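You operate a simulated robot arm through the tools that you are given. There is no shell and no other tool.

You are at the controls of a simulated two-armed robot. One attempt, no reset.

Task
Switch the muted sound bar over to AUX at volume 3, television off.
Fine: volume to 0 before you lift the mute; use the keys on the sets.

The check looks at the end state, three seconds after you hand in, the way a careful person would. Anything else that was tipped, shoved, dropped, spilled or broken makes it a failure.

Robot
Two 7-joint arms with fingered hands on one trunk that stands fixed in place. Base frame: the origin is at the foot of the trunk, x ahead of it, y to its left, z up; the work surface is at about z = 0.7. Lengths are in m, angles in degrees, forces in N, time in s.
The left shoulder is at [0.105, 0.185, 1.074], the right one opposite. With the tool pointing down near the work surface each hand reaches from about 0.1 to 0.86 m from the base axis, measured 20 degrees to its own side. Payload 4 kg a hand.
The TCP of each hand is the grasp point between the finger pads, 0.026 m short of the fingertips. In the tool frame z runs along the fingers and y along their closing line. Largest opening 0.132 m; the body of the gripper starts 0.073 m behind the TCP. The gripper is a hand of 3 fingers: y runs from the thumb to the fingers, the wrist lies at [0, 0, -0.224] in the tool frame.
Orientation is that of the tool frame in the base frame, as [roll, pitch, yaw] about the fixed x, y, z axes, in that order (R = Rz(yaw) Ry(pitch) Rx(roll)). With the fingers straight down and closing along the base's y, the tool's x points along the base's -x, its y along +y and its z along -z.

Tools
- The arms move only by the tool move_arm. It takes "left_moves", "right_moves" or both (then of equal length, played together; a hand with none holds still); each is a list of rows, each an object (a shift or turn left out is 0) with "delta_pos": the shift along the base's x, y, z in cm, a list of three; "rot": the turn, a rotation vector about the base's x, y, z in degrees, a list of three. In form: [{"delta_pos": [dx, dy, dz], "rot": [rx, ry, rz]}, ...]. A call has 1 to 20 rows; each row shifts and turns the commanded pose from where the row before left it. Rows are played at 5 a second. More than 0.05 m and 8.6 degrees between two rows, and nothing of the call is played. A pose out of reach is approached as far as the arm can. The call stops where the force on the tool passes 40 N (or 10 N more than at its start, if that is more) or the arm is blocked; 0.2 s more then pass. In this call time passes only in rows, and 0.2 s behind the last. It gives the time, the measured TCP pose, the force on the tool (base axes), the opening and the grip force at its end, in the units of the frame above (readings bear some noise), with the torque about the TCP (base axes, N m) and any sound that the robot's microphone picked up.
- Cameras (640 x 400 px; columns grow to the right, rows downward): "scene" is now at [0.2391, 0.0021, 1.2996]; the picture's right is [-0.04, -1.00, 0.01], its down [-0.60, 0.01, -0.80] and it looks along [0.80, -0.04, -0.60] (base axes); focal length 214 px, centre (320, 200). "left" rides on the left gripper at [-0.062, 0.003, -0.092] in its tool frame; the picture's right is [-0.05, -1.00, 0.00], its down [0.83, -0.04, -0.55] and it looks along [0.55, -0.03, 0.83] (tool axes); focal length 230 px, centre (320, 200). "right" rides on the right gripper at [0.062, 0.003, -0.092] in its tool frame; the picture's right is [-0.05, 1.00, 0.00], its down [-0.83, -0.04, -0.55] and it looks along [-0.55, -0.03, 0.83] (tool axes); focal length 230 px, centre (320, 200). There is no depth. A picture from a camera that has moved, and an enlarged one, comes with that camera's place and axes in the base frame and with its lens. The place of the scene camera against the robot may be out by one fixed shift of up to 0.018 m in any direction.
- capture(camera): a new picture of that camera. No time passes.
- raise_lower(by): slides the trunk up (or, below 0, down) by that many m; the arms and the scene camera ride with it, the base frame stays. It gives what a move gives, with no picture.
- curl_fingers(finger1, finger2, thumb_bend, hand): sets how far each is bent, from 0 (flat) to 1 (curled in); at 0.3 the hand is open as for a grip, at 0.7 the pads meet at the TCP. One left out holds its place. A second passes; each finger stops where it meets its share of the squeeze, and holds until it gets a number again. It is the only way to open and close the hand. It gives what a move gives, with no picture; readings hold the bend of each and the force on the fingers (four entries, about 0 where the hand has none), thumb and palm.
- pan_tilt(pan, tilt): turns the head with the scene camera to pan (to the left, within 86 degrees either way) and tilt (down, from -29 to 69), counted from straight ahead of the robot. It gives what a move gives.
- zoom(camera, box): a new picture of the part [left, top, right, bottom] of that camera's present view, enlarged. No time passes.
- hand_in(): hands the job in; it is judged then, once.

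Nothing tells you positions but the pictures and the camera data. Unless the task says otherwise, let go and move clear before handing in.

The tools are called after "Call:" by a JSON object that holds its "op" and its "data". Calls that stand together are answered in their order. move_arm: Moves the arms, as the interface text tells. Its arguments: {"type":"object","properties":{"left_moves":{"type":"array"},"right_moves":{"type":"array"}},"required":[]} The other tools are called the same way: raise_lower (by) slides the trunk up or down; curl_fingers (finger1, finger2, thumb_bend, hand) moves the fingers one by one; pan_tilt (pan, tilt) turns the head that bears the scene camera; capture (camera) takes a picture; zoom (camera, box) takes an enlarged picture of a part of a camera's view; hand_in () hands the job in.

At the start:

```text
clock: 0.0
left_eef_pos: [0.4792, 0.098, 1.2031]
left_tool_rot: [-179.9, 0.0, -180.0]
left_contact_force: [0.5, -0.3, -0.2]
left_ft_torque: [-0.05, -0.02, 0.0]
left_finger_gap: 0.1317
left_finger_force: 0.1
left_shape: jaw
left_bend: [0.3, 0.3, 0.3]
left_finger forces: [0.0, 0.1, 0.0, 0.0, 0.0, 0.0]
right_eef_pos: [0.5031, -0.2573, 1.2502]
right_tool_rot: [180.0, 0.0, 179.9]
right_contact_force: [0.5, -0.1, -0.8]
right_ft_torque: [0.05, -0.01, -0.01]
right_finger_gap: 0.132
right_finger_force: 0.1
right_shape: jaw
right_bend: [0.3, 0.3, 0.3]
right_finger forces: [0.0, 0.1, 0.1, 0.0, 0.0, 0.0]
trunk travel left (down, up): [-0.124, 0.338]
head pan, tilt: [-2.2, 20.3]
```

scene: 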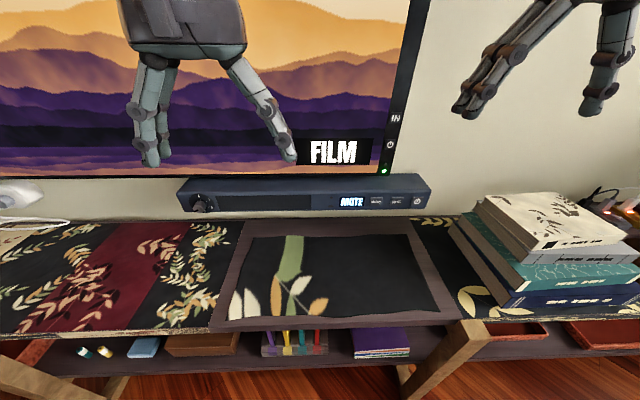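
right: 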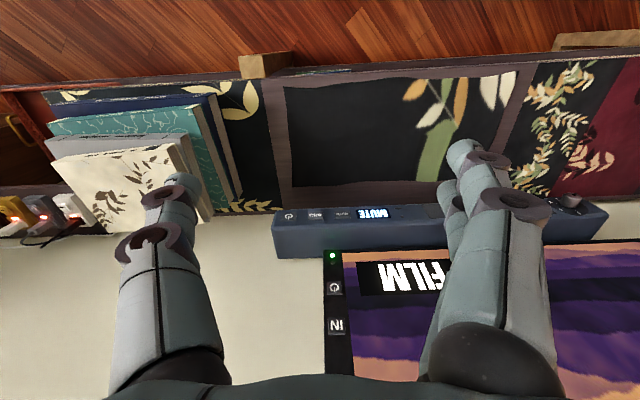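
left: 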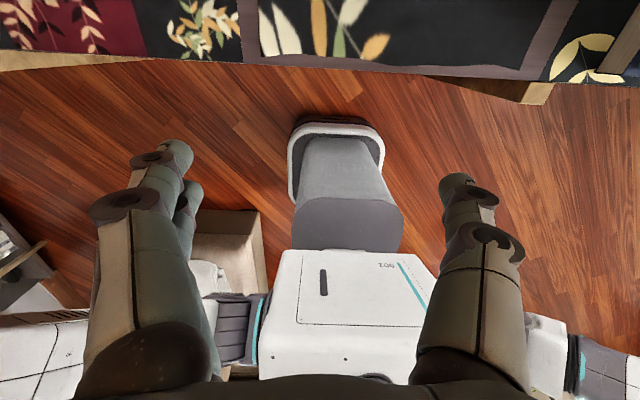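

I see a TV showing "FILM" and, below it, a sound bar showing "MUTE" with a knob at its left and three keys at its right. I'll zoom in on the sound bar and the TV keys before planning.

Call:
{"op": "zoom", "data": {"camera": "scene", "box": [320, 170, 440, 245]}}

Call:
{"op": "zoom", "data": {"camera": "scene", "box": [170, 170, 330, 270]}}

Call:
{"op": "zoom", "data": {"camera": "scene", "box": [340, 90, 440, 180]}}

Call:
{"op": "zoom", "data": {"camera": "right", "box": [260, 190, 460, 340]}}

```text
5.33 times, centred on (380, 208) of scene
camera zoom: at [0.2391, 0.0021, 1.2996], right [-0.04, -1.0, 0.01], down [-0.6, 0.01, -0.8], along [0.8, -0.04, -0.6], focal length 1144 px, centre (0, 160)
```

zoom: 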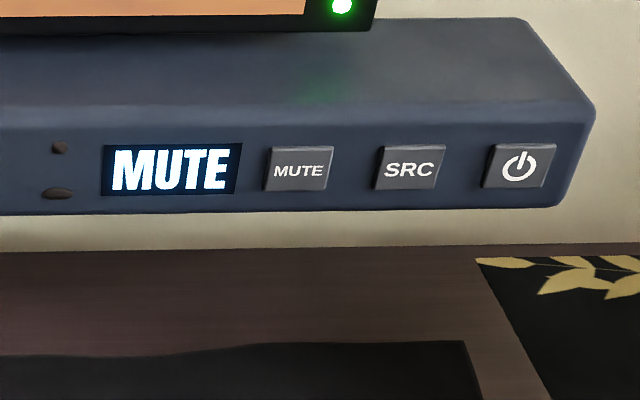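

```text
4.00 times, centred on (250, 220) of scene
camera zoom: at [0.2391, 0.0021, 1.2996], right [-0.04, -1.0, 0.01], down [-0.6, 0.01, -0.8], along [0.8, -0.04, -0.6], focal length 858 px, centre (600, 120)
```

zoom: 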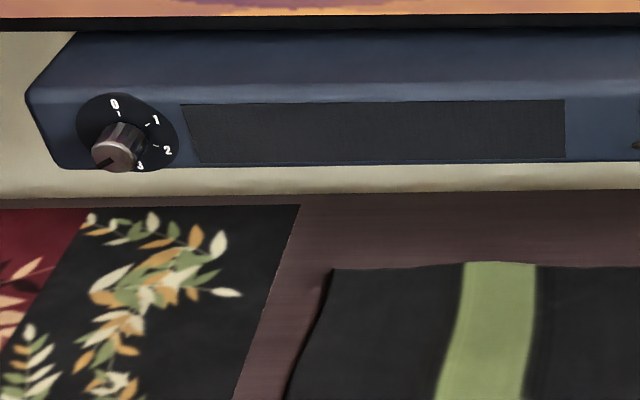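

```text
4.44 times, centred on (390, 135) of scene
camera zoom: at [0.2391, 0.0021, 1.2996], right [-0.04, -1.0, 0.01], down [-0.6, 0.01, -0.8], along [0.8, -0.04, -0.6], focal length 953 px, centre (9, 489)
```

zoom: 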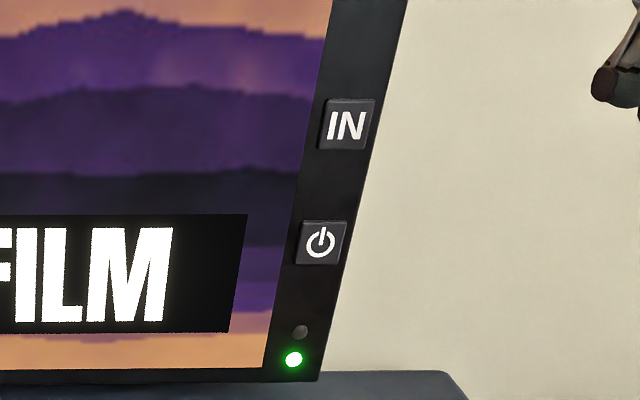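

```text
2.67 times, centred on (360, 265) of right
camera zoom: at [0.44, -0.2537, 1.3415], right [0.05, 1.0, 0.0], down [0.83, -0.04, 0.55], along [0.55, -0.03, -0.83], focal length 614 px, centre (213, 27)
```

zoom: 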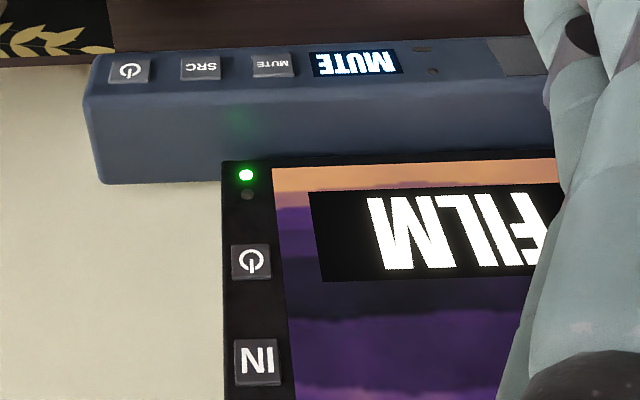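

The sound bar's front face is at about x=0.80. Its keys are MUTE, SRC and power at y about -0.21, -0.28 and -0.35, z about 0.87. The knob is near (0.80, 0.355, 0.875), and the TV power key near (0.86, -0.245, 1.04). I'll swing both hands to point forward, well short of the sets, for closer views.

Call:
{"op": "move_arm", "data": {"left_moves": [{"delta_pos": [0.6, 2.14, -1.9], "rot": [0, -7.5, 0]}, {"delta_pos": [0.6, 2.14, -1.9], "rot": [0, -7.5, 0]}, {"delta_pos": [0.6, 2.14, -1.9], "rot": [0, -7.5, 0]}, {"delta_pos": [0.6, 2.14, -1.9], "rot": [0, -7.5, 0]}, {"delta_pos": [0.6, 2.14, -1.9], "rot": [0, -7.5, 0]}, {"delta_pos": [0.6, 2.14, -1.9], "rot": [0, -7.5, 0]}, {"delta_pos": [0.6, 2.14, -1.9], "rot": [0, -7.5, 0]}, {"delta_pos": [0.6, 2.14, -1.9], "rot": [0, -7.5, 0]}, {"delta_pos": [0.6, 2.14, -1.9], "rot": [0, -7.5, 0]}, {"delta_pos": [0.6, 2.14, -1.9], "rot": [0, -7.5, 0]}, {"delta_pos": [0.6, 2.14, -1.9], "rot": [0, -7.5, 0]}, {"delta_pos": [0.6, 2.14, -1.9], "rot": [0, -7.5, 0]}], "right_moves": [{"delta_pos": [0.6, 0, -1.9], "rot": [0, -7.5, 0]}, {"delta_pos": [0.6, 0, -1.9], "rot": [0, -7.5, 0]}, {"delta_pos": [0.6, 0, -1.9], "rot": [0, -7.5, 0]}, {"delta_pos": [0.6, 0, -1.9], "rot": [0, -7.5, 0]}, {"delta_pos": [0.6, 0, -1.9], "rot": [0, -7.5, 0]}, {"delta_pos": [0.6, 0, -1.9], "rot": [0, -7.5, 0]}, {"delta_pos": [0.6, 0, -1.9], "rot": [0, -7.5, 0]}, {"delta_pos": [0.6, 0, -1.9], "rot": [0, -7.5, 0]}, {"delta_pos": [0.6, 0, -1.9], "rot": [0, -7.5, 0]}, {"delta_pos": [0.6, 0, -1.9], "rot": [0, -7.5, 0]}, {"delta_pos": [0.6, 0, -1.9], "rot": [0, -7.5, 0]}, {"delta_pos": [0.6, 0, -1.9], "rot": [0, -7.5, 0]}]}}

```text
clock: 2.6
left_eef_pos: [0.5635, 0.3487, 1.0244]
left_tool_rot: [165.0, 74.7, 169.1]
left_contact_force: [0.3, 0.2, 0.1]
left_ft_torque: [0.0, 0.02, -0.02]
left_finger_gap: 0.1321
left_finger_force: 0.1
left_shape: jaw
left_bend: [0.3, 0.3, 0.3]
left_finger forces: [0.0, 0.0, 0.1, 0.1, 0.0, 0.0]
left hand out of reach, approached as far as the arm can: row 9, 10, 11, 12
right_eef_pos: [0.5894, -0.2452, 1.0484]
right_tool_rot: [178.4, 81.5, 179.3]
right_contact_force: [-0.7, 0.2, 0.3]
right_ft_torque: [0.03, 0.04, 0.03]
right_finger_gap: 0.1319
right_finger_force: 0.0
right_shape: jaw
right_bend: [0.3, 0.3, 0.3]
right_finger forces: [0.0, 0.1, 0.0, 0.0, 0.0, 0.0]
right hand out of reach, approached as far as the arm can: row 10, 11, 12
trunk travel left (down, up): [-0.124, 0.338]
head pan, tilt: [-2.2, 20.3]
```

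The last rows were reported out of reach, probably because the wrist is folded too close to the trunk. I'll look before going further.

Call:
{"op": "capture", "data": {"camera": "scene"}}

Call:
{"op": "capture", "data": {"camera": "left"}}

Call:
{"op": "capture", "data": {"camera": "right"}}

```text
taken
camera scene: at [0.2394, 0.0023, 1.2994], right [-0.04, -1.0, 0.01], down [-0.6, 0.01, -0.8], along [0.8, -0.04, -0.6], focal length 214 px, centre (320, 200)
```

scene: 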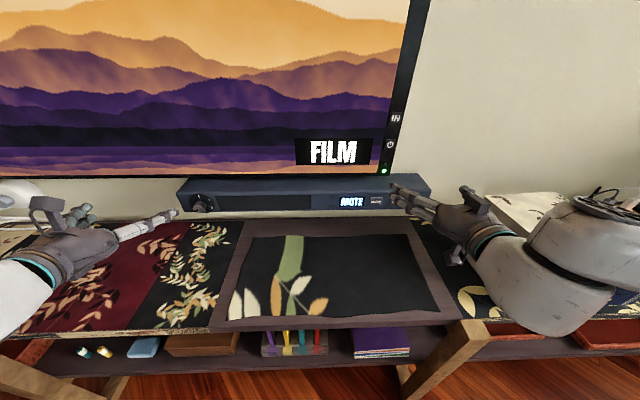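

```text
taken
camera left: at [0.4919, 0.3405, 1.1056], right [0.07, -1.0, -0.02], down [-0.75, -0.04, -0.66], along [0.66, 0.06, -0.75], focal length 230 px, centre (320, 200)
```

left: 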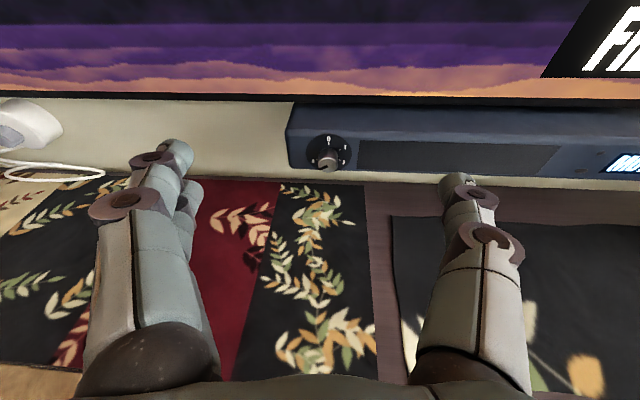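

```text
taken
camera right: at [0.4884, -0.2437, 1.0017], right [-0.01, 1.0, 0.06], down [-0.43, -0.05, 0.9], along [0.9, -0.02, 0.43], focal length 230 px, centre (320, 200)
```

right: 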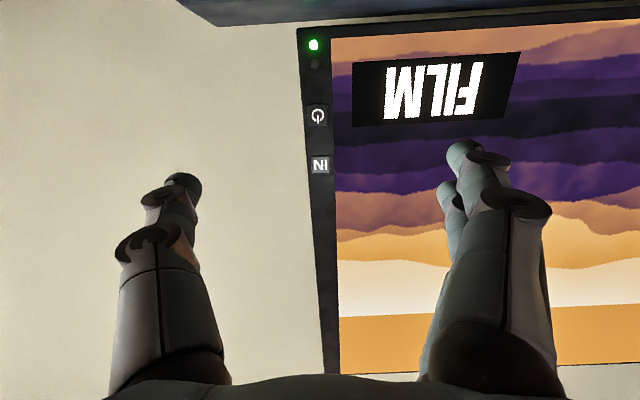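

The left camera now sees the dial from the front and above. I'll zoom in on the dial.

Call:
{"op": "zoom", "data": {"camera": "left", "box": [290, 120, 370, 180]}}

Call:
{"op": "zoom", "data": {"camera": "scene", "box": [320, 170, 440, 245]}}

Call:
{"op": "zoom", "data": {"camera": "scene", "box": [400, 170, 640, 330]}}

```text
6.67 times, centred on (330, 150) of left
camera zoom: at [0.4919, 0.3405, 1.1056], right [0.07, -1.0, -0.02], down [-0.75, -0.04, -0.66], along [0.66, 0.06, -0.75], focal length 1534 px, centre (253, 533)
```

zoom: 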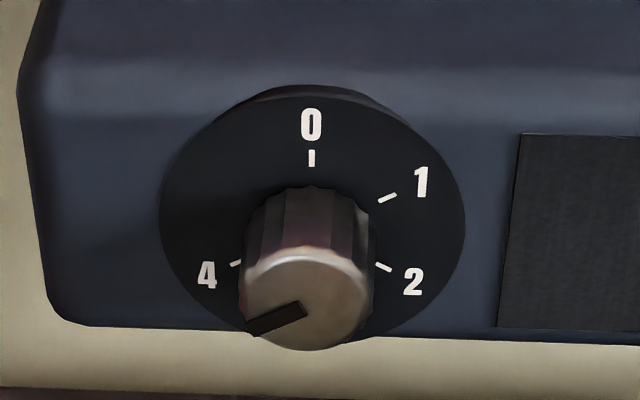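

```text
5.33 times, centred on (380, 208) of scene
camera zoom: at [0.2394, 0.0023, 1.2994], right [-0.04, -1.0, 0.01], down [-0.6, 0.01, -0.8], along [0.8, -0.04, -0.6], focal length 1144 px, centre (0, 160)
```

zoom: 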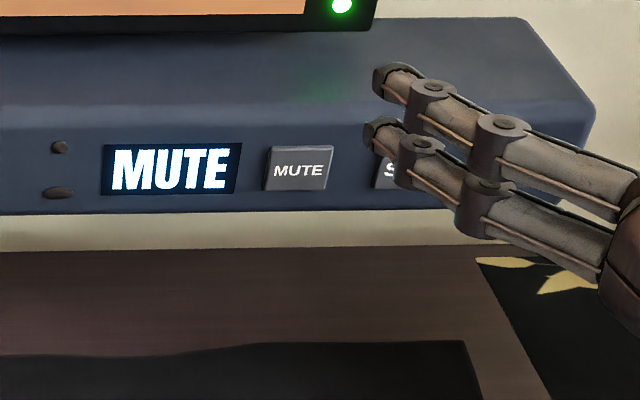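

```text
2.50 times, centred on (520, 250) of scene
camera zoom: at [0.2394, 0.0023, 1.2994], right [-0.04, -1.0, 0.01], down [-0.6, 0.01, -0.8], along [0.8, -0.04, -0.6], focal length 536 px, centre (-180, 75)
```

zoom: 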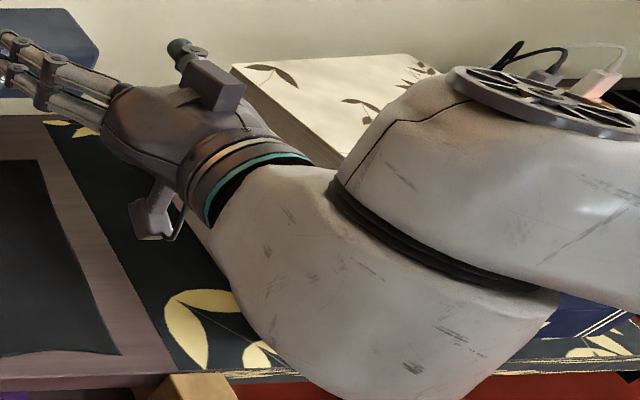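

The pointer is at 4. The dial runs 0 to 4 in 60° steps, so 3 is at the bottom and hidden behind the knob, and going to 0 means turning counter-clockwise. I'll move both hands forward, where the arms have more reach, and see which pose they settle to.

Call:
{"op": "move_arm", "data": {"left_moves": [{"delta_pos": [2.5, 0, -1.2]}, {"delta_pos": [2.5, 0, -1.2]}, {"delta_pos": [2.5, 0, 0]}, {"delta_pos": [1.5, 0, 0]}], "right_moves": [{"delta_pos": [2, 0, 0]}, {"delta_pos": [2, 0, 0]}, {"delta_pos": [2, 0, 0]}, {"delta_pos": [0, 0, 0]}]}}

```text
clock: 3.6
left_eef_pos: [0.6543, 0.3488, 1.0008]
left_tool_rot: [165.1, 74.5, 169.2]
left_contact_force: [0.2, -0.5, -0.1]
left_ft_torque: [0.0, 0.01, 0.01]
left_finger_gap: 0.132
left_finger_force: 0.1
left_shape: jaw
left_bend: [0.3, 0.3, 0.3]
left_finger forces: [0.0, 0.1, 0.0, 0.0, 0.0, 0.0]
right_eef_pos: [0.6502, -0.2459, 1.0485]
right_tool_rot: [178.3, 82.0, 179.3]
right_contact_force: [-0.5, 0.2, -0.2]
right_ft_torque: [0.0, 0.02, -0.01]
right_finger_gap: 0.1317
right_finger_force: 0.0
right_shape: jaw
right_bend: [0.3, 0.3, 0.3]
right_finger forces: [0.0, 0.0, 0.1, 0.1, 0.0, 0.0]
trunk travel left (down, up): [-0.124, 0.338]
head pan, tilt: [-2.2, 20.3]
```

Commands resume from the pose actually reached. I'll straighten both hands to point along +x and lower the left one toward the knob's height, still short of the bar.

Call:
{"op": "move_arm", "data": {"left_moves": [{"delta_pos": [0, 0.1, -2.5], "rot": [-0.9, -3.7, -1.0]}, {"delta_pos": [0, 0.1, -2.5], "rot": [-0.9, -3.7, -1.0]}, {"delta_pos": [0, 0.1, -2.5], "rot": [-0.8, -3.7, -1.0]}, {"delta_pos": [0, 0, -2.5], "rot": [-0.8, -3.8, -1.1]}], "right_moves": [{"delta_pos": [0, 0, 0], "rot": [0, -2, 0]}, {"delta_pos": [0, 0, 0], "rot": [0, -2, 0]}, {"delta_pos": [0, 0, 0], "rot": [0, -2, 0]}, {"delta_pos": [0, 0, 0], "rot": [0, -2, 0]}]}}

Call:
{"op": "capture", "data": {"camera": "left"}}

Call:
{"op": "capture", "data": {"camera": "scene"}}

```text
clock: 4.6
left_eef_pos: [0.6531, 0.3506, 0.9751]
left_tool_rot: [165.9, 78.3, 168.9]
left_contact_force: [0.6, -0.5, -0.3]
left_ft_torque: [-0.01, 0.01, -0.01]
left_finger_gap: 0.1317
left_finger_force: 0.1
left_shape: jaw
left_bend: [0.3, 0.3, 0.3]
left_finger forces: [0.1, 0.0, 0.0, 0.1, 0.1, 0.0]
left hand out of reach, approached as far as the arm can: row 2, 3, 4
right_eef_pos: [0.6488, -0.2462, 1.048]
right_tool_rot: [178.1, 85.6, 178.9]
right_contact_force: [0.4, -0.1, -0.5]
right_ft_torque: [-0.01, -0.02, 0.01]
right_finger_gap: 0.1317
right_finger_force: 0.1
right_shape: jaw
right_bend: [0.3, 0.3, 0.3]
right_finger forces: [0.0, 0.0, 0.0, 0.0, 0.1, 0.1]
right hand out of reach, approached as far as the arm can: row 4
trunk travel left (down, up): [-0.124, 0.338]
head pan, tilt: [-2.2, 20.3]
```

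```text
taken
camera left: at [0.5763, 0.3443, 1.0514], right [0.06, -1.0, 0.0], down [-0.71, -0.04, -0.71], along [0.7, 0.04, -0.71], focal length 230 px, centre (320, 200)
```

left: 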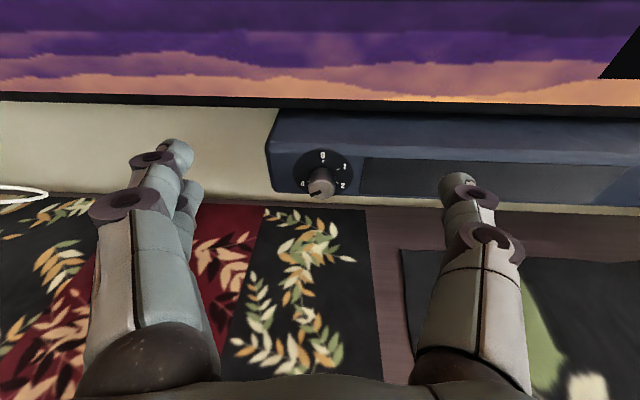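

```text
taken
camera scene: at [0.2389, 0.0023, 1.2997], right [-0.04, -1.0, 0.01], down [-0.6, 0.01, -0.8], along [0.8, -0.04, -0.6], focal length 214 px, centre (320, 200)
```

scene: 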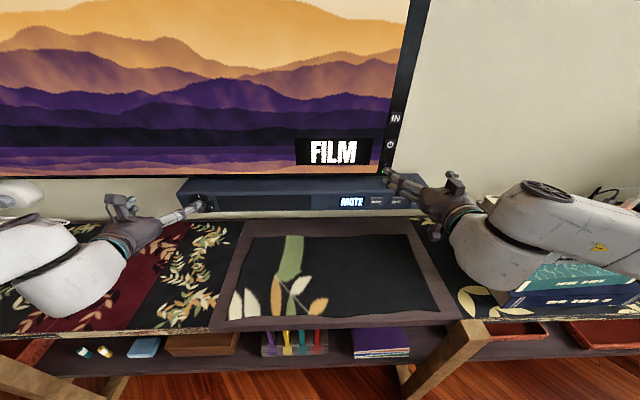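

The wrists reach their bend limit at this height, so a lower trunk should let the hands point forward at the bar's level. The space below both arms is clear, with wrists at about z=1.02 to 1.05 and the table at 0.7. I'll lower the trunk by 0.12.

Call:
{"op": "raise_lower", "data": {"by": -0.12}}

Call:
{"op": "capture", "data": {"camera": "scene"}}

Call:
{"op": "capture", "data": {"camera": "left"}}

```text
clock: 6.1
left_eef_pos: [0.6521, 0.3488, 0.8561]
left_tool_rot: [165.8, 78.3, 168.7]
left_contact_force: [0.0, 0.1, 0.5]
left_ft_torque: [0.0, 0.01, -0.01]
left_finger_gap: 0.132
left_finger_force: 0.0
left_shape: jaw
left_bend: [0.3, 0.3, 0.3]
left_finger forces: [0.1, 0.0, 0.0, 0.0, 0.1, 0.1]
right_eef_pos: [0.6631, -0.2475, 0.8935]
right_tool_rot: [178.4, 82.7, 179.4]
right_contact_force: [-0.3, -0.6, 0.7]
right_ft_torque: [0.04, -0.02, -0.03]
right_finger_gap: 0.1319
right_finger_force: 0.2
right_shape: jaw
right_bend: [0.3, 0.3, 0.3]
right_finger forces: [0.0, 0.1, 0.0, 0.0, 0.1, 0.0]
trunk travel left (down, up): [-0.004, 0.458]
head pan, tilt: [-2.2, 20.3]
```

```text
taken
camera scene: at [0.3558, 0.0022, 1.1003], right [-0.03, -1.0, 0.02], down [-0.77, 0.01, -0.64], along [0.63, -0.04, -0.77], focal length 214 px, centre (320, 200)
```

scene: 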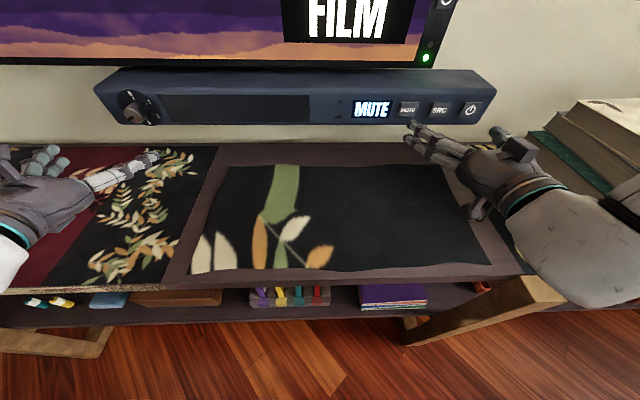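

```text
taken
camera left: at [0.5749, 0.3443, 0.9326], right [0.06, -1.0, 0.0], down [-0.71, -0.04, -0.71], along [0.71, 0.04, -0.71], focal length 230 px, centre (320, 200)
```

left: 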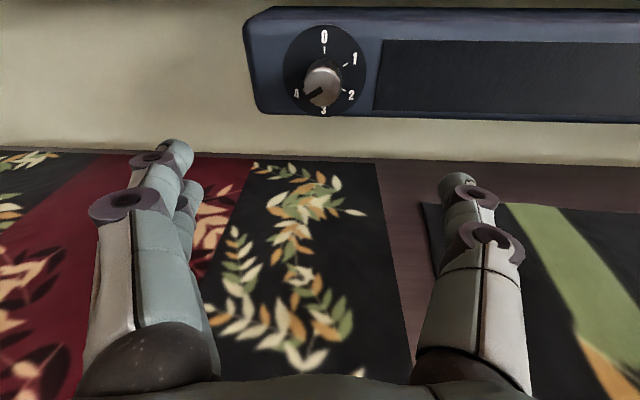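

The trunk leaned forward as it went down. The left camera now shows the whole dial, 0 through 4, with the pointer at 4. I'll zoom for a more precise position.

Call:
{"op": "zoom", "data": {"camera": "left", "box": [270, 10, 382, 125]}}

Call:
{"op": "zoom", "data": {"camera": "scene", "box": [330, 80, 510, 190]}}

Call:
{"op": "capture", "data": {"camera": "right"}}

```text
3.48 times, centred on (326, 68) of left
camera zoom: at [0.5749, 0.3443, 0.9326], right [0.06, -1.0, 0.0], down [-0.71, -0.04, -0.71], along [0.71, 0.04, -0.71], focal length 800 px, centre (299, 661)
```

zoom: 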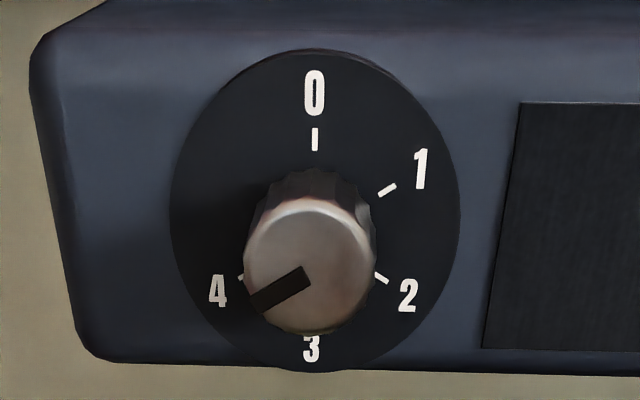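

```text
3.56 times, centred on (420, 135) of scene
camera zoom: at [0.3558, 0.0022, 1.1003], right [-0.03, -1.0, 0.02], down [-0.77, 0.01, -0.64], along [0.63, -0.04, -0.77], focal length 763 px, centre (-36, 431)
```

zoom: 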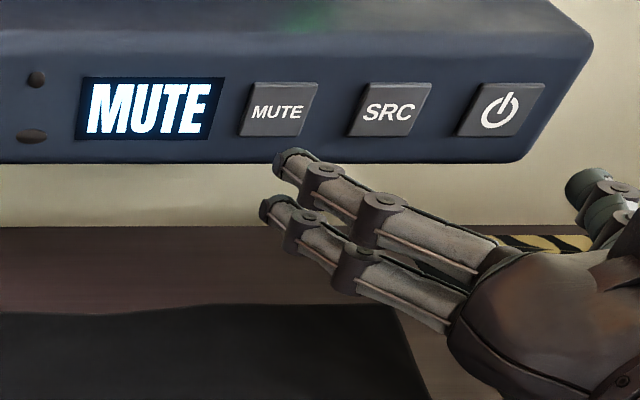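

```text
taken
camera right: at [0.5625, -0.2445, 0.8442], right [-0.01, 1.0, 0.06], down [-0.44, -0.05, 0.9], along [0.9, -0.02, 0.44], focal length 230 px, centre (320, 200)
```

right: 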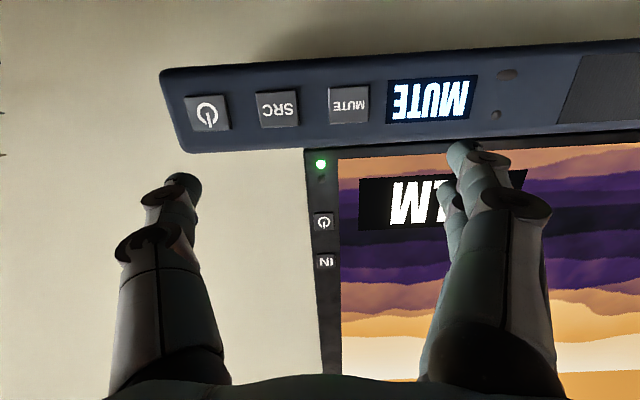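

From the wrist cameras I get the dial centre at about (0.808, 0.353, 0.862), with the knob about 32 mm across and sticking out about 26 mm. The MUTE key is at (0.804, -0.215, 0.861), SRC at y=-0.286, and TV power at (0.870, -0.247, 1.034). I'll straighten the left hand onto the knob axis, still short of the knob.

Call:
{"op": "move_arm", "data": {"left_moves": [{"delta_pos": [1.6, 0.15, 0.2], "rot": [-0.9, -3.8, -1.0]}, {"delta_pos": [1.6, 0.15, 0.2], "rot": [-0.9, -3.8, -1.0]}, {"delta_pos": [1.6, 0.1, 0.2], "rot": [-0.8, -3.7, -0.9]}]}}

```text
clock: 6.9
left_eef_pos: [0.6691, 0.351, 0.8544]
left_tool_rot: [166.6, 82.2, 168.7]
left_contact_force: [-0.3, 0.8, -0.5]
left_ft_torque: [-0.03, 0.0, -0.01]
left_finger_gap: 0.1319
left_finger_force: 0.1
left_shape: jaw
left_bend: [0.3, 0.3, 0.3]
left_finger forces: [0.0, 0.0, 0.0, 0.0, 0.1, 0.0]
left hand out of reach, approached as far as the arm can: row 2, 3
right_eef_pos: [0.664, -0.2462, 0.8909]
right_tool_rot: [178.4, 82.4, 179.2]
right_contact_force: [0.5, 0.2, -0.3]
right_ft_torque: [-0.01, 0.0, 0.01]
right_finger_gap: 0.132
right_finger_force: 0.1
right_shape: jaw
right_bend: [0.3, 0.3, 0.3]
right_finger forces: [0.0, 0.0, 0.0, 0.0, 0.1, 0.0]
trunk travel left (down, up): [-0.004, 0.458]
head pan, tilt: [-2.2, 20.3]
```

The rotation is limited while the arm is folded this close. I'll move forward first, with the fingertips stopping short of the knob, and then straighten.

Call:
{"op": "move_arm", "data": {"left_moves": [{"delta_pos": [2.0, 0.0, 0.4]}, {"delta_pos": [2.0, 0.0, 0.4]}, {"delta_pos": [0.5, 0, 0], "rot": [0, -2.5, -0.5]}, {"delta_pos": [0, 0, 0], "rot": [0, -2.5, -0.5]}, {"delta_pos": [0, 0, 0], "rot": [0, -2.5, -0.5]}]}}

Call:
{"op": "capture", "data": {"camera": "left"}}

Call:
{"op": "capture", "data": {"camera": "scene"}}

```text
clock: 8.1
left_eef_pos: [0.7126, 0.3513, 0.8625]
left_tool_rot: [93.4, 88.2, 93.9]
left_contact_force: [-1.0, -0.1, -0.1]
left_ft_torque: [0.0, 0.0, 0.01]
left_finger_gap: 0.1319
left_finger_force: 0.0
left_shape: jaw
left_bend: [0.3, 0.3, 0.3]
left_finger forces: [0.0, 0.0, 0.0, 0.1, 0.0, 0.0]
right_eef_pos: [0.6649, -0.2457, 0.8917]
right_tool_rot: [178.2, 82.4, 179.3]
right_contact_force: [0.2, -0.4, 0.3]
right_ft_torque: [-0.03, 0.0, -0.02]
right_finger_gap: 0.1318
right_finger_force: 0.0
right_shape: jaw
right_bend: [0.3, 0.3, 0.3]
right_finger forces: [0.1, 0.0, 0.0, 0.1, 0.0, 0.0]
trunk travel left (down, up): [-0.004, 0.458]
head pan, tilt: [-2.2, 20.3]
```

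```text
taken
camera left: at [0.6231, 0.3509, 0.9232], right [0.01, -1.0, 0.02], down [-0.56, -0.02, -0.83], along [0.83, 0.0, -0.56], focal length 230 px, centre (320, 200)
```

left: 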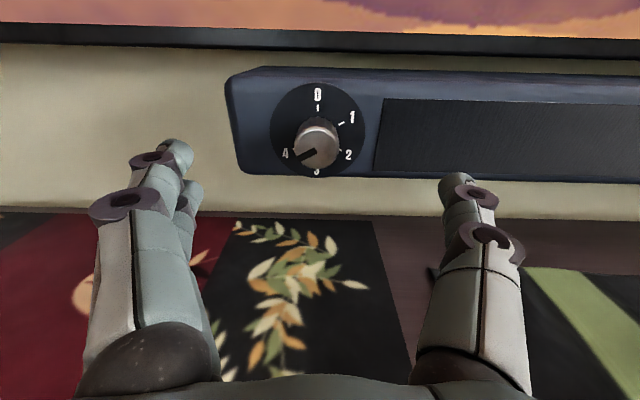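

```text
taken
camera scene: at [0.3575, 0.0023, 1.0992], right [-0.03, -1.0, 0.02], down [-0.77, 0.01, -0.63], along [0.63, -0.04, -0.77], focal length 214 px, centre (320, 200)
```

scene: 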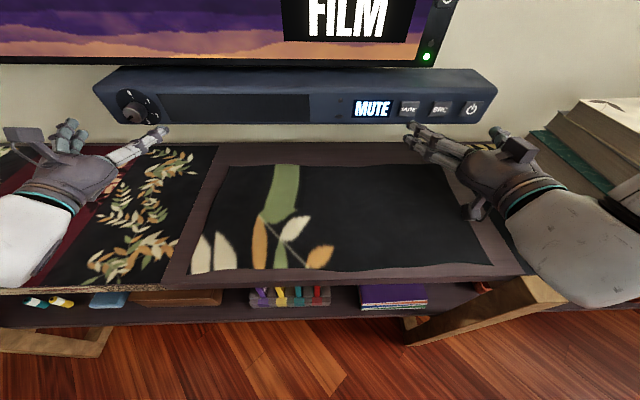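

The left hand now points straight ahead, aligned to within 2°. I'll zoom on the dial again to refine the knob axis before closing in.

Call:
{"op": "zoom", "data": {"camera": "left", "box": [250, 70, 390, 190]}}

```text
3.33 times, centred on (320, 130) of left
camera zoom: at [0.6231, 0.3509, 0.9232], right [0.01, -1.0, 0.02], down [-0.56, -0.02, -0.83], along [0.83, 0.0, -0.56], focal length 767 px, centre (320, 433)
```

zoom: 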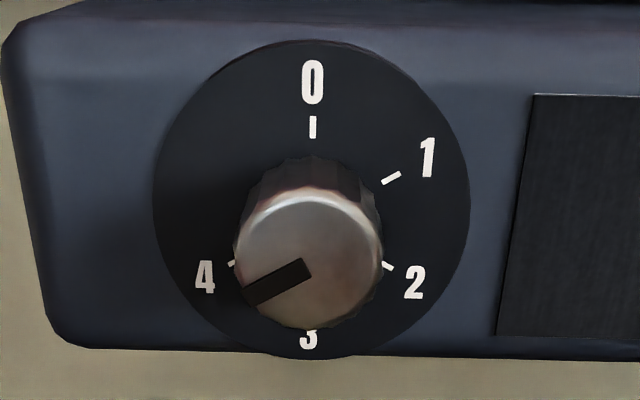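

The knob axis is confirmed at y=0.353, z=0.863, with the knob front at x=0.781. Next I'll test in free space how far the left hand can roll about the knob axis, starting with the pre-turn of +64° for counter-clockwise turning.

Call:
{"op": "move_arm", "data": {"left_moves": [{"delta_pos": [0, 0.05, 0], "rot": [8, 0, 0]}, {"delta_pos": [0, 0.05, 0], "rot": [8, 0, 0]}, {"delta_pos": [0, 0.05, 0], "rot": [8, 0, 0]}, {"delta_pos": [0, 0, 0], "rot": [8, 0, 0]}, {"delta_pos": [0, 0, 0], "rot": [8, 0, 0]}, {"delta_pos": [0, 0, 0], "rot": [8, 0, 0]}, {"delta_pos": [0, 0, 0], "rot": [8, 0, 0]}, {"delta_pos": [0, 0, 0], "rot": [8, 0, 0]}]}}

Call:
{"op": "capture", "data": {"camera": "left"}}

Call:
{"op": "capture", "data": {"camera": "scene"}}

```text
clock: 9.9
left_eef_pos: [0.7139, 0.3523, 0.8645]
left_tool_rot: [89.5, 24.3, 90.1]
left_contact_force: [0.8, -0.2, -0.2]
left_ft_torque: [0.02, 0.0, 0.03]
left_finger_gap: 0.1321
left_finger_force: 0.1
left_shape: jaw
left_bend: [0.3, 0.3, 0.3]
left_finger forces: [0.0, 0.0, 0.0, 0.1, 0.0, 0.1]
right_eef_pos: [0.6643, -0.2462, 0.8919]
right_tool_rot: [178.4, 82.4, 179.4]
right_contact_force: [-0.7, -0.6, 0.4]
right_ft_torque: [0.0, 0.01, -0.01]
right_finger_gap: 0.1322
right_finger_force: 0.0
right_shape: jaw
right_bend: [0.3, 0.3, 0.3]
right_finger forces: [0.0, 0.0, 0.1, 0.0, 0.0, 0.1]
trunk travel left (down, up): [-0.004, 0.458]
head pan, tilt: [-2.2, 20.3]
```

```text
taken
camera left: at [0.6234, 0.296, 0.8896], right [0.01, -0.46, -0.89], down [-0.56, 0.74, -0.38], along [0.83, 0.5, -0.25], focal length 230 px, centre (320, 200)
```

left: 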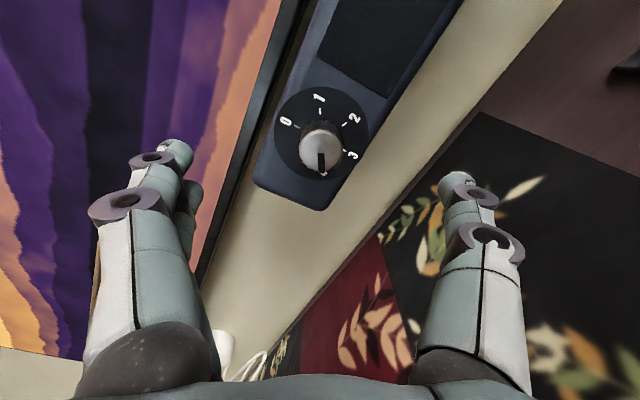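

```text
taken
camera scene: at [0.3572, 0.0022, 1.0994], right [-0.03, -1.0, 0.02], down [-0.77, 0.01, -0.63], along [0.63, -0.04, -0.77], focal length 214 px, centre (320, 200)
```

scene: 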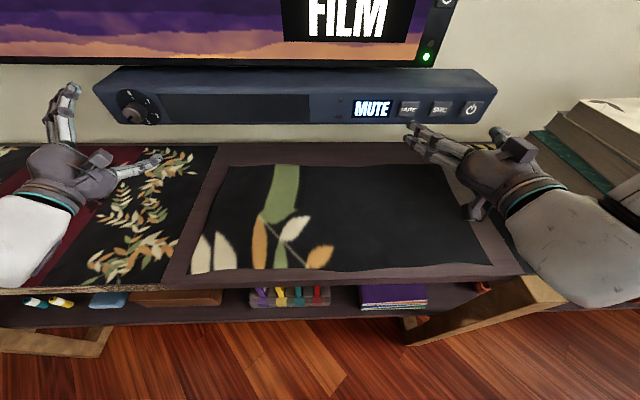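

Rolling +64° works without trouble. I'll check how much further it can go.

Call:
{"op": "move_arm", "data": {"left_moves": [{"delta_pos": [0, 0, 0], "rot": [8, 0, 0]}, {"delta_pos": [0, 0, 0], "rot": [8, 0, 0]}, {"delta_pos": [0, 0, 0], "rot": [8, 0, 0]}, {"delta_pos": [0, 0, 0], "rot": [8, 0, 0]}, {"delta_pos": [0, 0, 0], "rot": [8, 0, 0]}, {"delta_pos": [0, 0, 0], "rot": [8, 0, 0]}, {"delta_pos": [0, 0, 0], "rot": [6.3, 0, 0]}]}}

```text
clock: 11.5
left_eef_pos: [0.7139, 0.3525, 0.8631]
left_tool_rot: [89.4, -30.0, 90.1]
left_contact_force: [-0.3, 0.0, 0.0]
left_ft_torque: [0.04, 0.02, 0.0]
left_finger_gap: 0.132
left_finger_force: 0.1
left_shape: jaw
left_bend: [0.3, 0.3, 0.3]
left_finger forces: [0.1, 0.0, 0.0, 0.0, 0.1, 0.0]
right_eef_pos: [0.6649, -0.2471, 0.8908]
right_tool_rot: [178.5, 82.2, 179.2]
right_contact_force: [-0.2, -0.8, -0.4]
right_ft_torque: [-0.02, -0.01, 0.0]
right_finger_gap: 0.1318
right_finger_force: 0.1
right_shape: jaw
right_bend: [0.3, 0.3, 0.3]
right_finger forces: [0.1, 0.1, 0.1, 0.0, 0.0, 0.0]
trunk travel left (down, up): [-0.004, 0.458]
head pan, tilt: [-2.2, 20.3]
```

The hand can roll at least +120°, with the tool axis still within 1° of the knob axis. I'll check the view, then move in around the knob with the fingers open.

Call:
{"op": "capture", "data": {"camera": "left"}}

Call:
{"op": "move_arm", "data": {"left_moves": [{"delta_pos": [2.0, 0.03, 0]}, {"delta_pos": [2.0, 0.02, 0]}, {"delta_pos": [1.2, 0, 0]}]}}

Call:
{"op": "capture", "data": {"camera": "left"}}

Call:
{"op": "capture", "data": {"camera": "scene"}}

```text
taken
camera left: at [0.6233, 0.2968, 0.833], right [0.01, 0.45, -0.89], down [-0.56, 0.74, 0.37], along [0.83, 0.49, 0.26], focal length 230 px, centre (320, 200)
```

left: 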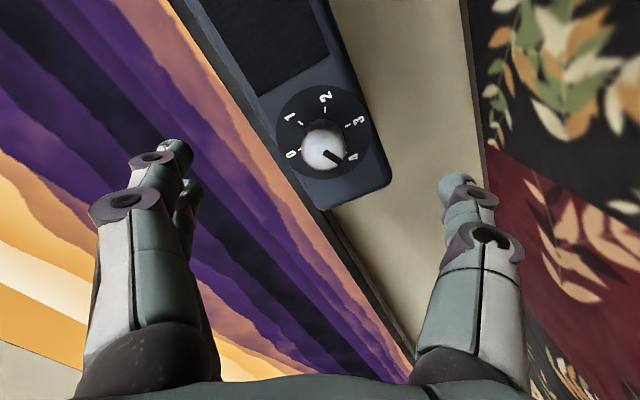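

```text
clock: 12.3
left_eef_pos: [0.7664, 0.352, 0.8645]
left_tool_rot: [89.5, -30.0, 90.1]
left_contact_force: [-0.5, 0.4, 0.0]
left_ft_torque: [0.02, 0.0, 0.03]
left_finger_gap: 0.132
left_finger_force: 0.0
left_shape: jaw
left_bend: [0.3, 0.3, 0.3]
left_finger forces: [0.0, 0.0, 0.0, 0.0, 0.1, 0.1]
right_eef_pos: [0.6645, -0.2455, 0.8916]
right_tool_rot: [178.4, 82.4, 179.3]
right_contact_force: [0.2, -0.1, -0.2]
right_ft_torque: [0.02, 0.01, -0.03]
right_finger_gap: 0.1318
right_finger_force: 0.1
right_shape: jaw
right_bend: [0.3, 0.3, 0.3]
right_finger forces: [0.0, 0.0, 0.0, 0.0, 0.0, 0.0]
trunk travel left (down, up): [-0.004, 0.458]
head pan, tilt: [-2.2, 20.3]
```

```text
taken
camera left: at [0.6756, 0.2972, 0.8333], right [0.01, 0.45, -0.89], down [-0.56, 0.74, 0.37], along [0.83, 0.49, 0.26], focal length 230 px, centre (320, 200)
```

left: 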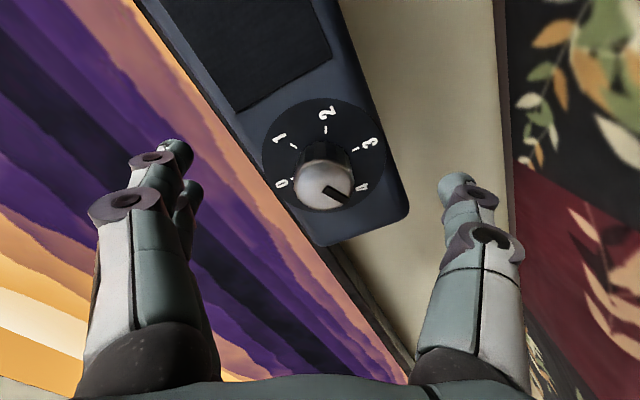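

```text
taken
camera scene: at [0.3574, 0.0022, 1.0993], right [-0.03, -1.0, 0.02], down [-0.77, 0.01, -0.63], along [0.63, -0.04, -0.77], focal length 214 px, centre (320, 200)
```

scene: 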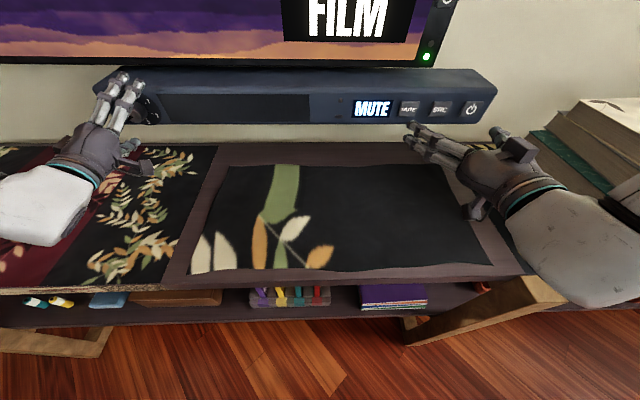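

The knob is centred between the fingers to within about 2 mm. I'll advance another 1.1 cm and half-close the hand to check.

Call:
{"op": "move_arm", "data": {"left_moves": [{"delta_pos": [1.1, 0.05, -0.1]}]}}

Call:
{"op": "curl_fingers", "data": {"hand": "left", "finger1": 0.52, "finger2": 0.52, "thumb_bend": 0.52}}

Call:
{"op": "capture", "data": {"camera": "left"}}

Call:
{"op": "zoom", "data": {"camera": "scene", "box": [70, 50, 190, 170]}}

```text
clock: 12.7
left_eef_pos: [0.7771, 0.3531, 0.8618]
left_tool_rot: [89.4, -29.8, 90.0]
left_contact_force: [0.2, -0.4, -1.4]
left_ft_torque: [0.0, 0.02, 0.03]
left_finger_gap: 0.1321
left_finger_force: 0.1
left_shape: jaw
left_bend: [0.3, 0.3, 0.3]
left_finger forces: [0.1, 0.1, 0.0, 0.1, 0.0, 0.1]
right_eef_pos: [0.6648, -0.2447, 0.8908]
right_tool_rot: [178.4, 82.3, 179.4]
right_contact_force: [1.4, -0.4, 0.1]
right_ft_torque: [0.01, 0.0, 0.03]
right_finger_gap: 0.132
right_finger_force: 0.1
right_shape: jaw
right_bend: [0.3, 0.3, 0.3]
right_finger forces: [0.0, 0.1, 0.1, 0.1, 0.0, 0.0]
trunk travel left (down, up): [-0.004, 0.458]
head pan, tilt: [-2.2, 20.3]
```

```text
clock: 13.7
left_eef_pos: [0.7765, 0.3527, 0.8625]
left_tool_rot: [89.4, -29.9, 90.0]
left_contact_force: [-5.8, -0.4, -2.1]
left_ft_torque: [-0.04, 0.29, 0.18]
left_finger_gap: 0.0655
left_finger_force: 3.0
left_shape: fingers
left_bend: [0.52, 0.52, 0.51]
left_finger forces: [0.0, 0.0, 0.0, 0.0, 5.4, 0.0]
right_eef_pos: [0.6642, -0.2448, 0.8913]
right_tool_rot: [178.4, 82.5, 179.5]
right_contact_force: [0.2, 0.5, -0.4]
right_ft_torque: [0.03, 0.0, 0.0]
right_finger_gap: 0.132
right_finger_force: 0.0
right_shape: jaw
right_bend: [0.3, 0.3, 0.3]
right_finger forces: [0.0, 0.0, 0.0, 0.0, 0.0, 0.0]
trunk travel left (down, up): [-0.004, 0.458]
head pan, tilt: [-2.2, 20.3]
```

```text
taken
camera left: at [0.6863, 0.2978, 0.8324], right [0.01, 0.45, -0.89], down [-0.56, 0.74, 0.37], along [0.83, 0.49, 0.26], focal length 230 px, centre (320, 200)
```

left: 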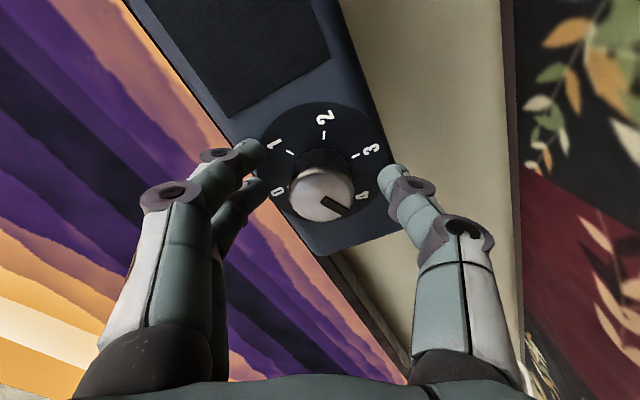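

```text
3.33 times, centred on (130, 110) of scene
camera zoom: at [0.3569, 0.0024, 1.0995], right [-0.03, -1.0, 0.02], down [-0.77, 0.01, -0.63], along [0.63, -0.04, -0.77], focal length 715 px, centre (953, 500)
```

zoom: 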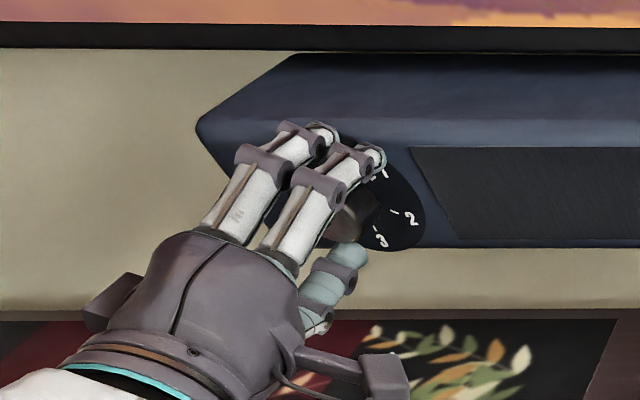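

The thumb tip touched the dial face lightly, at about 5 N. I'll back off 7 mm before closing further.

Call:
{"op": "move_arm", "data": {"left_moves": [{"delta_pos": [-0.7, 0.0, 0.05]}]}}

Call:
{"op": "curl_fingers", "data": {"hand": "left", "finger1": 0.58, "finger2": 0.58, "thumb_bend": 0.58}}

Call:
{"op": "capture", "data": {"camera": "left"}}

Call:
{"op": "zoom", "data": {"camera": "scene", "box": [70, 50, 190, 170]}}

```text
clock: 14.1
left_eef_pos: [0.7694, 0.3547, 0.8642]
left_tool_rot: [89.4, -30.0, 90.1]
left_contact_force: [-0.7, 0.3, 0.3]
left_ft_torque: [0.01, 0.01, -0.05]
left_finger_gap: 0.0619
left_finger_force: 0.0
left_shape: fingers
left_bend: [0.52, 0.52, 0.52]
left_finger forces: [0.0, 0.0, 0.0, 0.0, 0.0, 0.1]
right_eef_pos: [0.6649, -0.246, 0.892]
right_tool_rot: [178.4, 82.5, 179.4]
right_contact_force: [0.2, 0.5, 0.4]
right_ft_torque: [-0.01, 0.0, 0.04]
right_finger_gap: 0.1321
right_finger_force: 0.1
right_shape: jaw
right_bend: [0.3, 0.3, 0.3]
right_finger forces: [0.1, 0.0, 0.0, 0.1, 0.1, 0.1]
trunk travel left (down, up): [-0.004, 0.458]
head pan, tilt: [-2.2, 20.3]
```

```text
clock: 15.1
left_eef_pos: [0.7703, 0.3534, 0.864]
left_tool_rot: [89.4, -30.0, 90.2]
left_contact_force: [0.4, 0.9, -0.5]
left_ft_torque: [0.01, 0.01, -0.01]
left_finger_gap: 0.0452
left_finger_force: 0.0
left_shape: fingers
left_bend: [0.57, 0.57, 0.57]
left_finger forces: [0.0, 0.0, 0.0, 0.1, 0.0, 0.0]
right_eef_pos: [0.6636, -0.2467, 0.8912]
right_tool_rot: [178.4, 82.5, 179.2]
right_contact_force: [0.2, -0.9, -0.1]
right_ft_torque: [-0.02, 0.03, 0.0]
right_finger_gap: 0.1318
right_finger_force: 0.1
right_shape: jaw
right_bend: [0.3, 0.3, 0.3]
right_finger forces: [0.0, 0.1, 0.0, 0.1, 0.0, 0.0]
trunk travel left (down, up): [-0.004, 0.458]
head pan, tilt: [-2.2, 20.3]
```

```text
taken
camera left: at [0.6792, 0.298, 0.8328], right [0.01, 0.45, -0.89], down [-0.56, 0.74, 0.37], along [0.83, 0.49, 0.26], focal length 230 px, centre (320, 200)
```

left: 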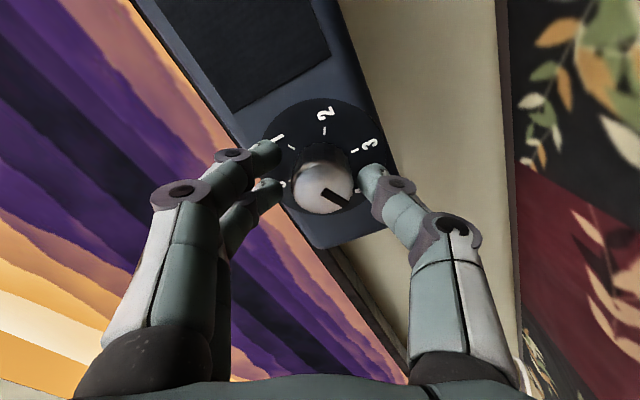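

```text
3.33 times, centred on (130, 110) of scene
camera zoom: at [0.3572, 0.0022, 1.0994], right [-0.03, -1.0, 0.02], down [-0.77, 0.01, -0.63], along [0.63, -0.04, -0.77], focal length 715 px, centre (953, 500)
```

zoom: 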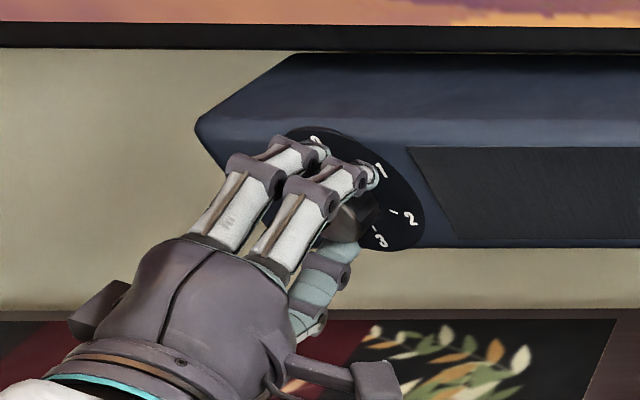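

There's no contact now and the knob is centred between thumb and fingers. I'll close to grip.

Call:
{"op": "curl_fingers", "data": {"hand": "left", "finger1": 0.65, "finger2": 0.65, "thumb_bend": 0.65}}

Call:
{"op": "capture", "data": {"camera": "left"}}

```text
clock: 16.1
left_eef_pos: [0.7719, 0.3552, 0.8628]
left_tool_rot: [89.4, -29.8, 90.0]
left_contact_force: [0.0, 1.8, -2.3]
left_ft_torque: [0.01, 0.07, 0.02]
left_finger_gap: 0.0291
left_finger_force: 4.0
left_shape: fingers
left_bend: [0.63, 0.63, 0.63]
left_finger forces: [1.2, 1.7, 0.0, 0.0, 5.5, 0.0]
right_eef_pos: [0.6637, -0.2456, 0.8911]
right_tool_rot: [178.5, 82.5, 179.3]
right_contact_force: [-0.5, 0.2, -0.6]
right_ft_torque: [0.02, 0.03, 0.0]
right_finger_gap: 0.1321
right_finger_force: 0.0
right_shape: jaw
right_bend: [0.3, 0.3, 0.3]
right_finger forces: [0.0, 0.1, 0.0, 0.1, 0.1, 0.0]
trunk travel left (down, up): [-0.004, 0.458]
head pan, tilt: [-2.2, 20.3]
```

```text
taken
camera left: at [0.6795, 0.2983, 0.8324], right [0.01, 0.45, -0.89], down [-0.56, 0.74, 0.37], along [0.83, 0.49, 0.26], focal length 230 px, centre (320, 200)
```

left: 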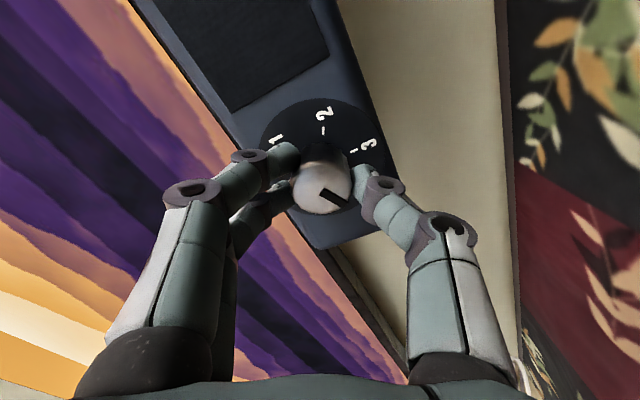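

All three fingers are on the knob with a light grip. I'll firm it up a little, then turn counter-clockwise 24° as a test.

Call:
{"op": "curl_fingers", "data": {"hand": "left", "finger1": 0.7, "finger2": 0.7, "thumb_bend": 0.67}}

Call:
{"op": "move_arm", "data": {"left_moves": [{"rot": [-8, 0, 0]}, {"rot": [-8, 0, 0]}, {"rot": [-8, 0, 0]}]}}

Call:
{"op": "capture", "data": {"camera": "left"}}

```text
clock: 17.1
left_eef_pos: [0.7697, 0.3544, 0.8636]
left_tool_rot: [89.4, -29.9, 90.2]
left_contact_force: [2.7, 0.1, 1.2]
left_ft_torque: [0.01, 0.01, 0.02]
left_finger_gap: 0.0277
left_finger_force: 8.4
left_shape: fingers
left_bend: [0.64, 0.64, 0.63]
left_finger forces: [4.1, 4.8, 0.0, 0.0, 8.1, 0.0]
right_eef_pos: [0.663, -0.2469, 0.8903]
right_tool_rot: [178.4, 82.4, 179.2]
right_contact_force: [0.5, 0.1, -0.5]
right_ft_torque: [-0.01, 0.04, 0.02]
right_finger_gap: 0.132
right_finger_force: 0.0
right_shape: jaw
right_bend: [0.3, 0.3, 0.3]
right_finger forces: [0.0, 0.0, 0.1, 0.0, 0.0, 0.1]
trunk travel left (down, up): [-0.004, 0.458]
head pan, tilt: [-2.2, 20.3]
```

```text
clock: 17.9
left_eef_pos: [0.7706, 0.3542, 0.8632]
left_tool_rot: [89.4, -5.8, 90.1]
left_contact_force: [3.9, 1.0, 3.0]
left_ft_torque: [0.05, -0.02, -0.02]
left_finger_gap: 0.028
left_finger_force: 9.1
left_shape: fingers
left_bend: [0.64, 0.64, 0.63]
left_finger forces: [4.7, 5.4, 0.0, 0.0, 7.6, 0.1]
right_eef_pos: [0.6636, -0.248, 0.8907]
right_tool_rot: [178.3, 82.5, 179.2]
right_contact_force: [0.3, 0.4, -0.4]
right_ft_torque: [0.02, -0.06, 0.0]
right_finger_gap: 0.1318
right_finger_force: 0.0
right_shape: jaw
right_bend: [0.3, 0.3, 0.3]
right_finger forces: [0.1, 0.0, 0.0, 0.1, 0.0, 0.0]
trunk travel left (down, up): [-0.004, 0.458]
head pan, tilt: [-2.2, 20.3]
```

```text
taken
camera left: at [0.6794, 0.2912, 0.858], right [0.01, 0.05, -1.0], down [-0.56, 0.83, 0.04], along [0.83, 0.56, 0.04], focal length 230 px, centre (320, 200)
```

left: 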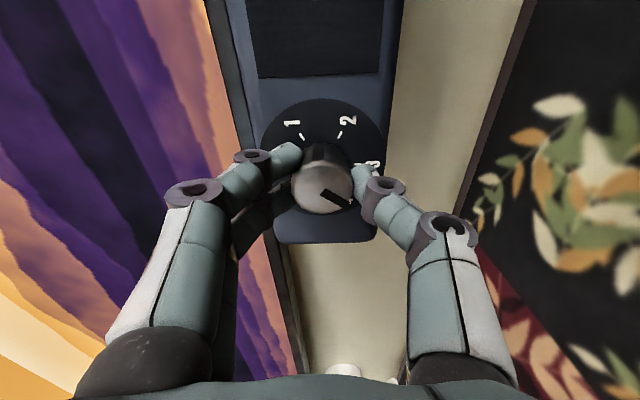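

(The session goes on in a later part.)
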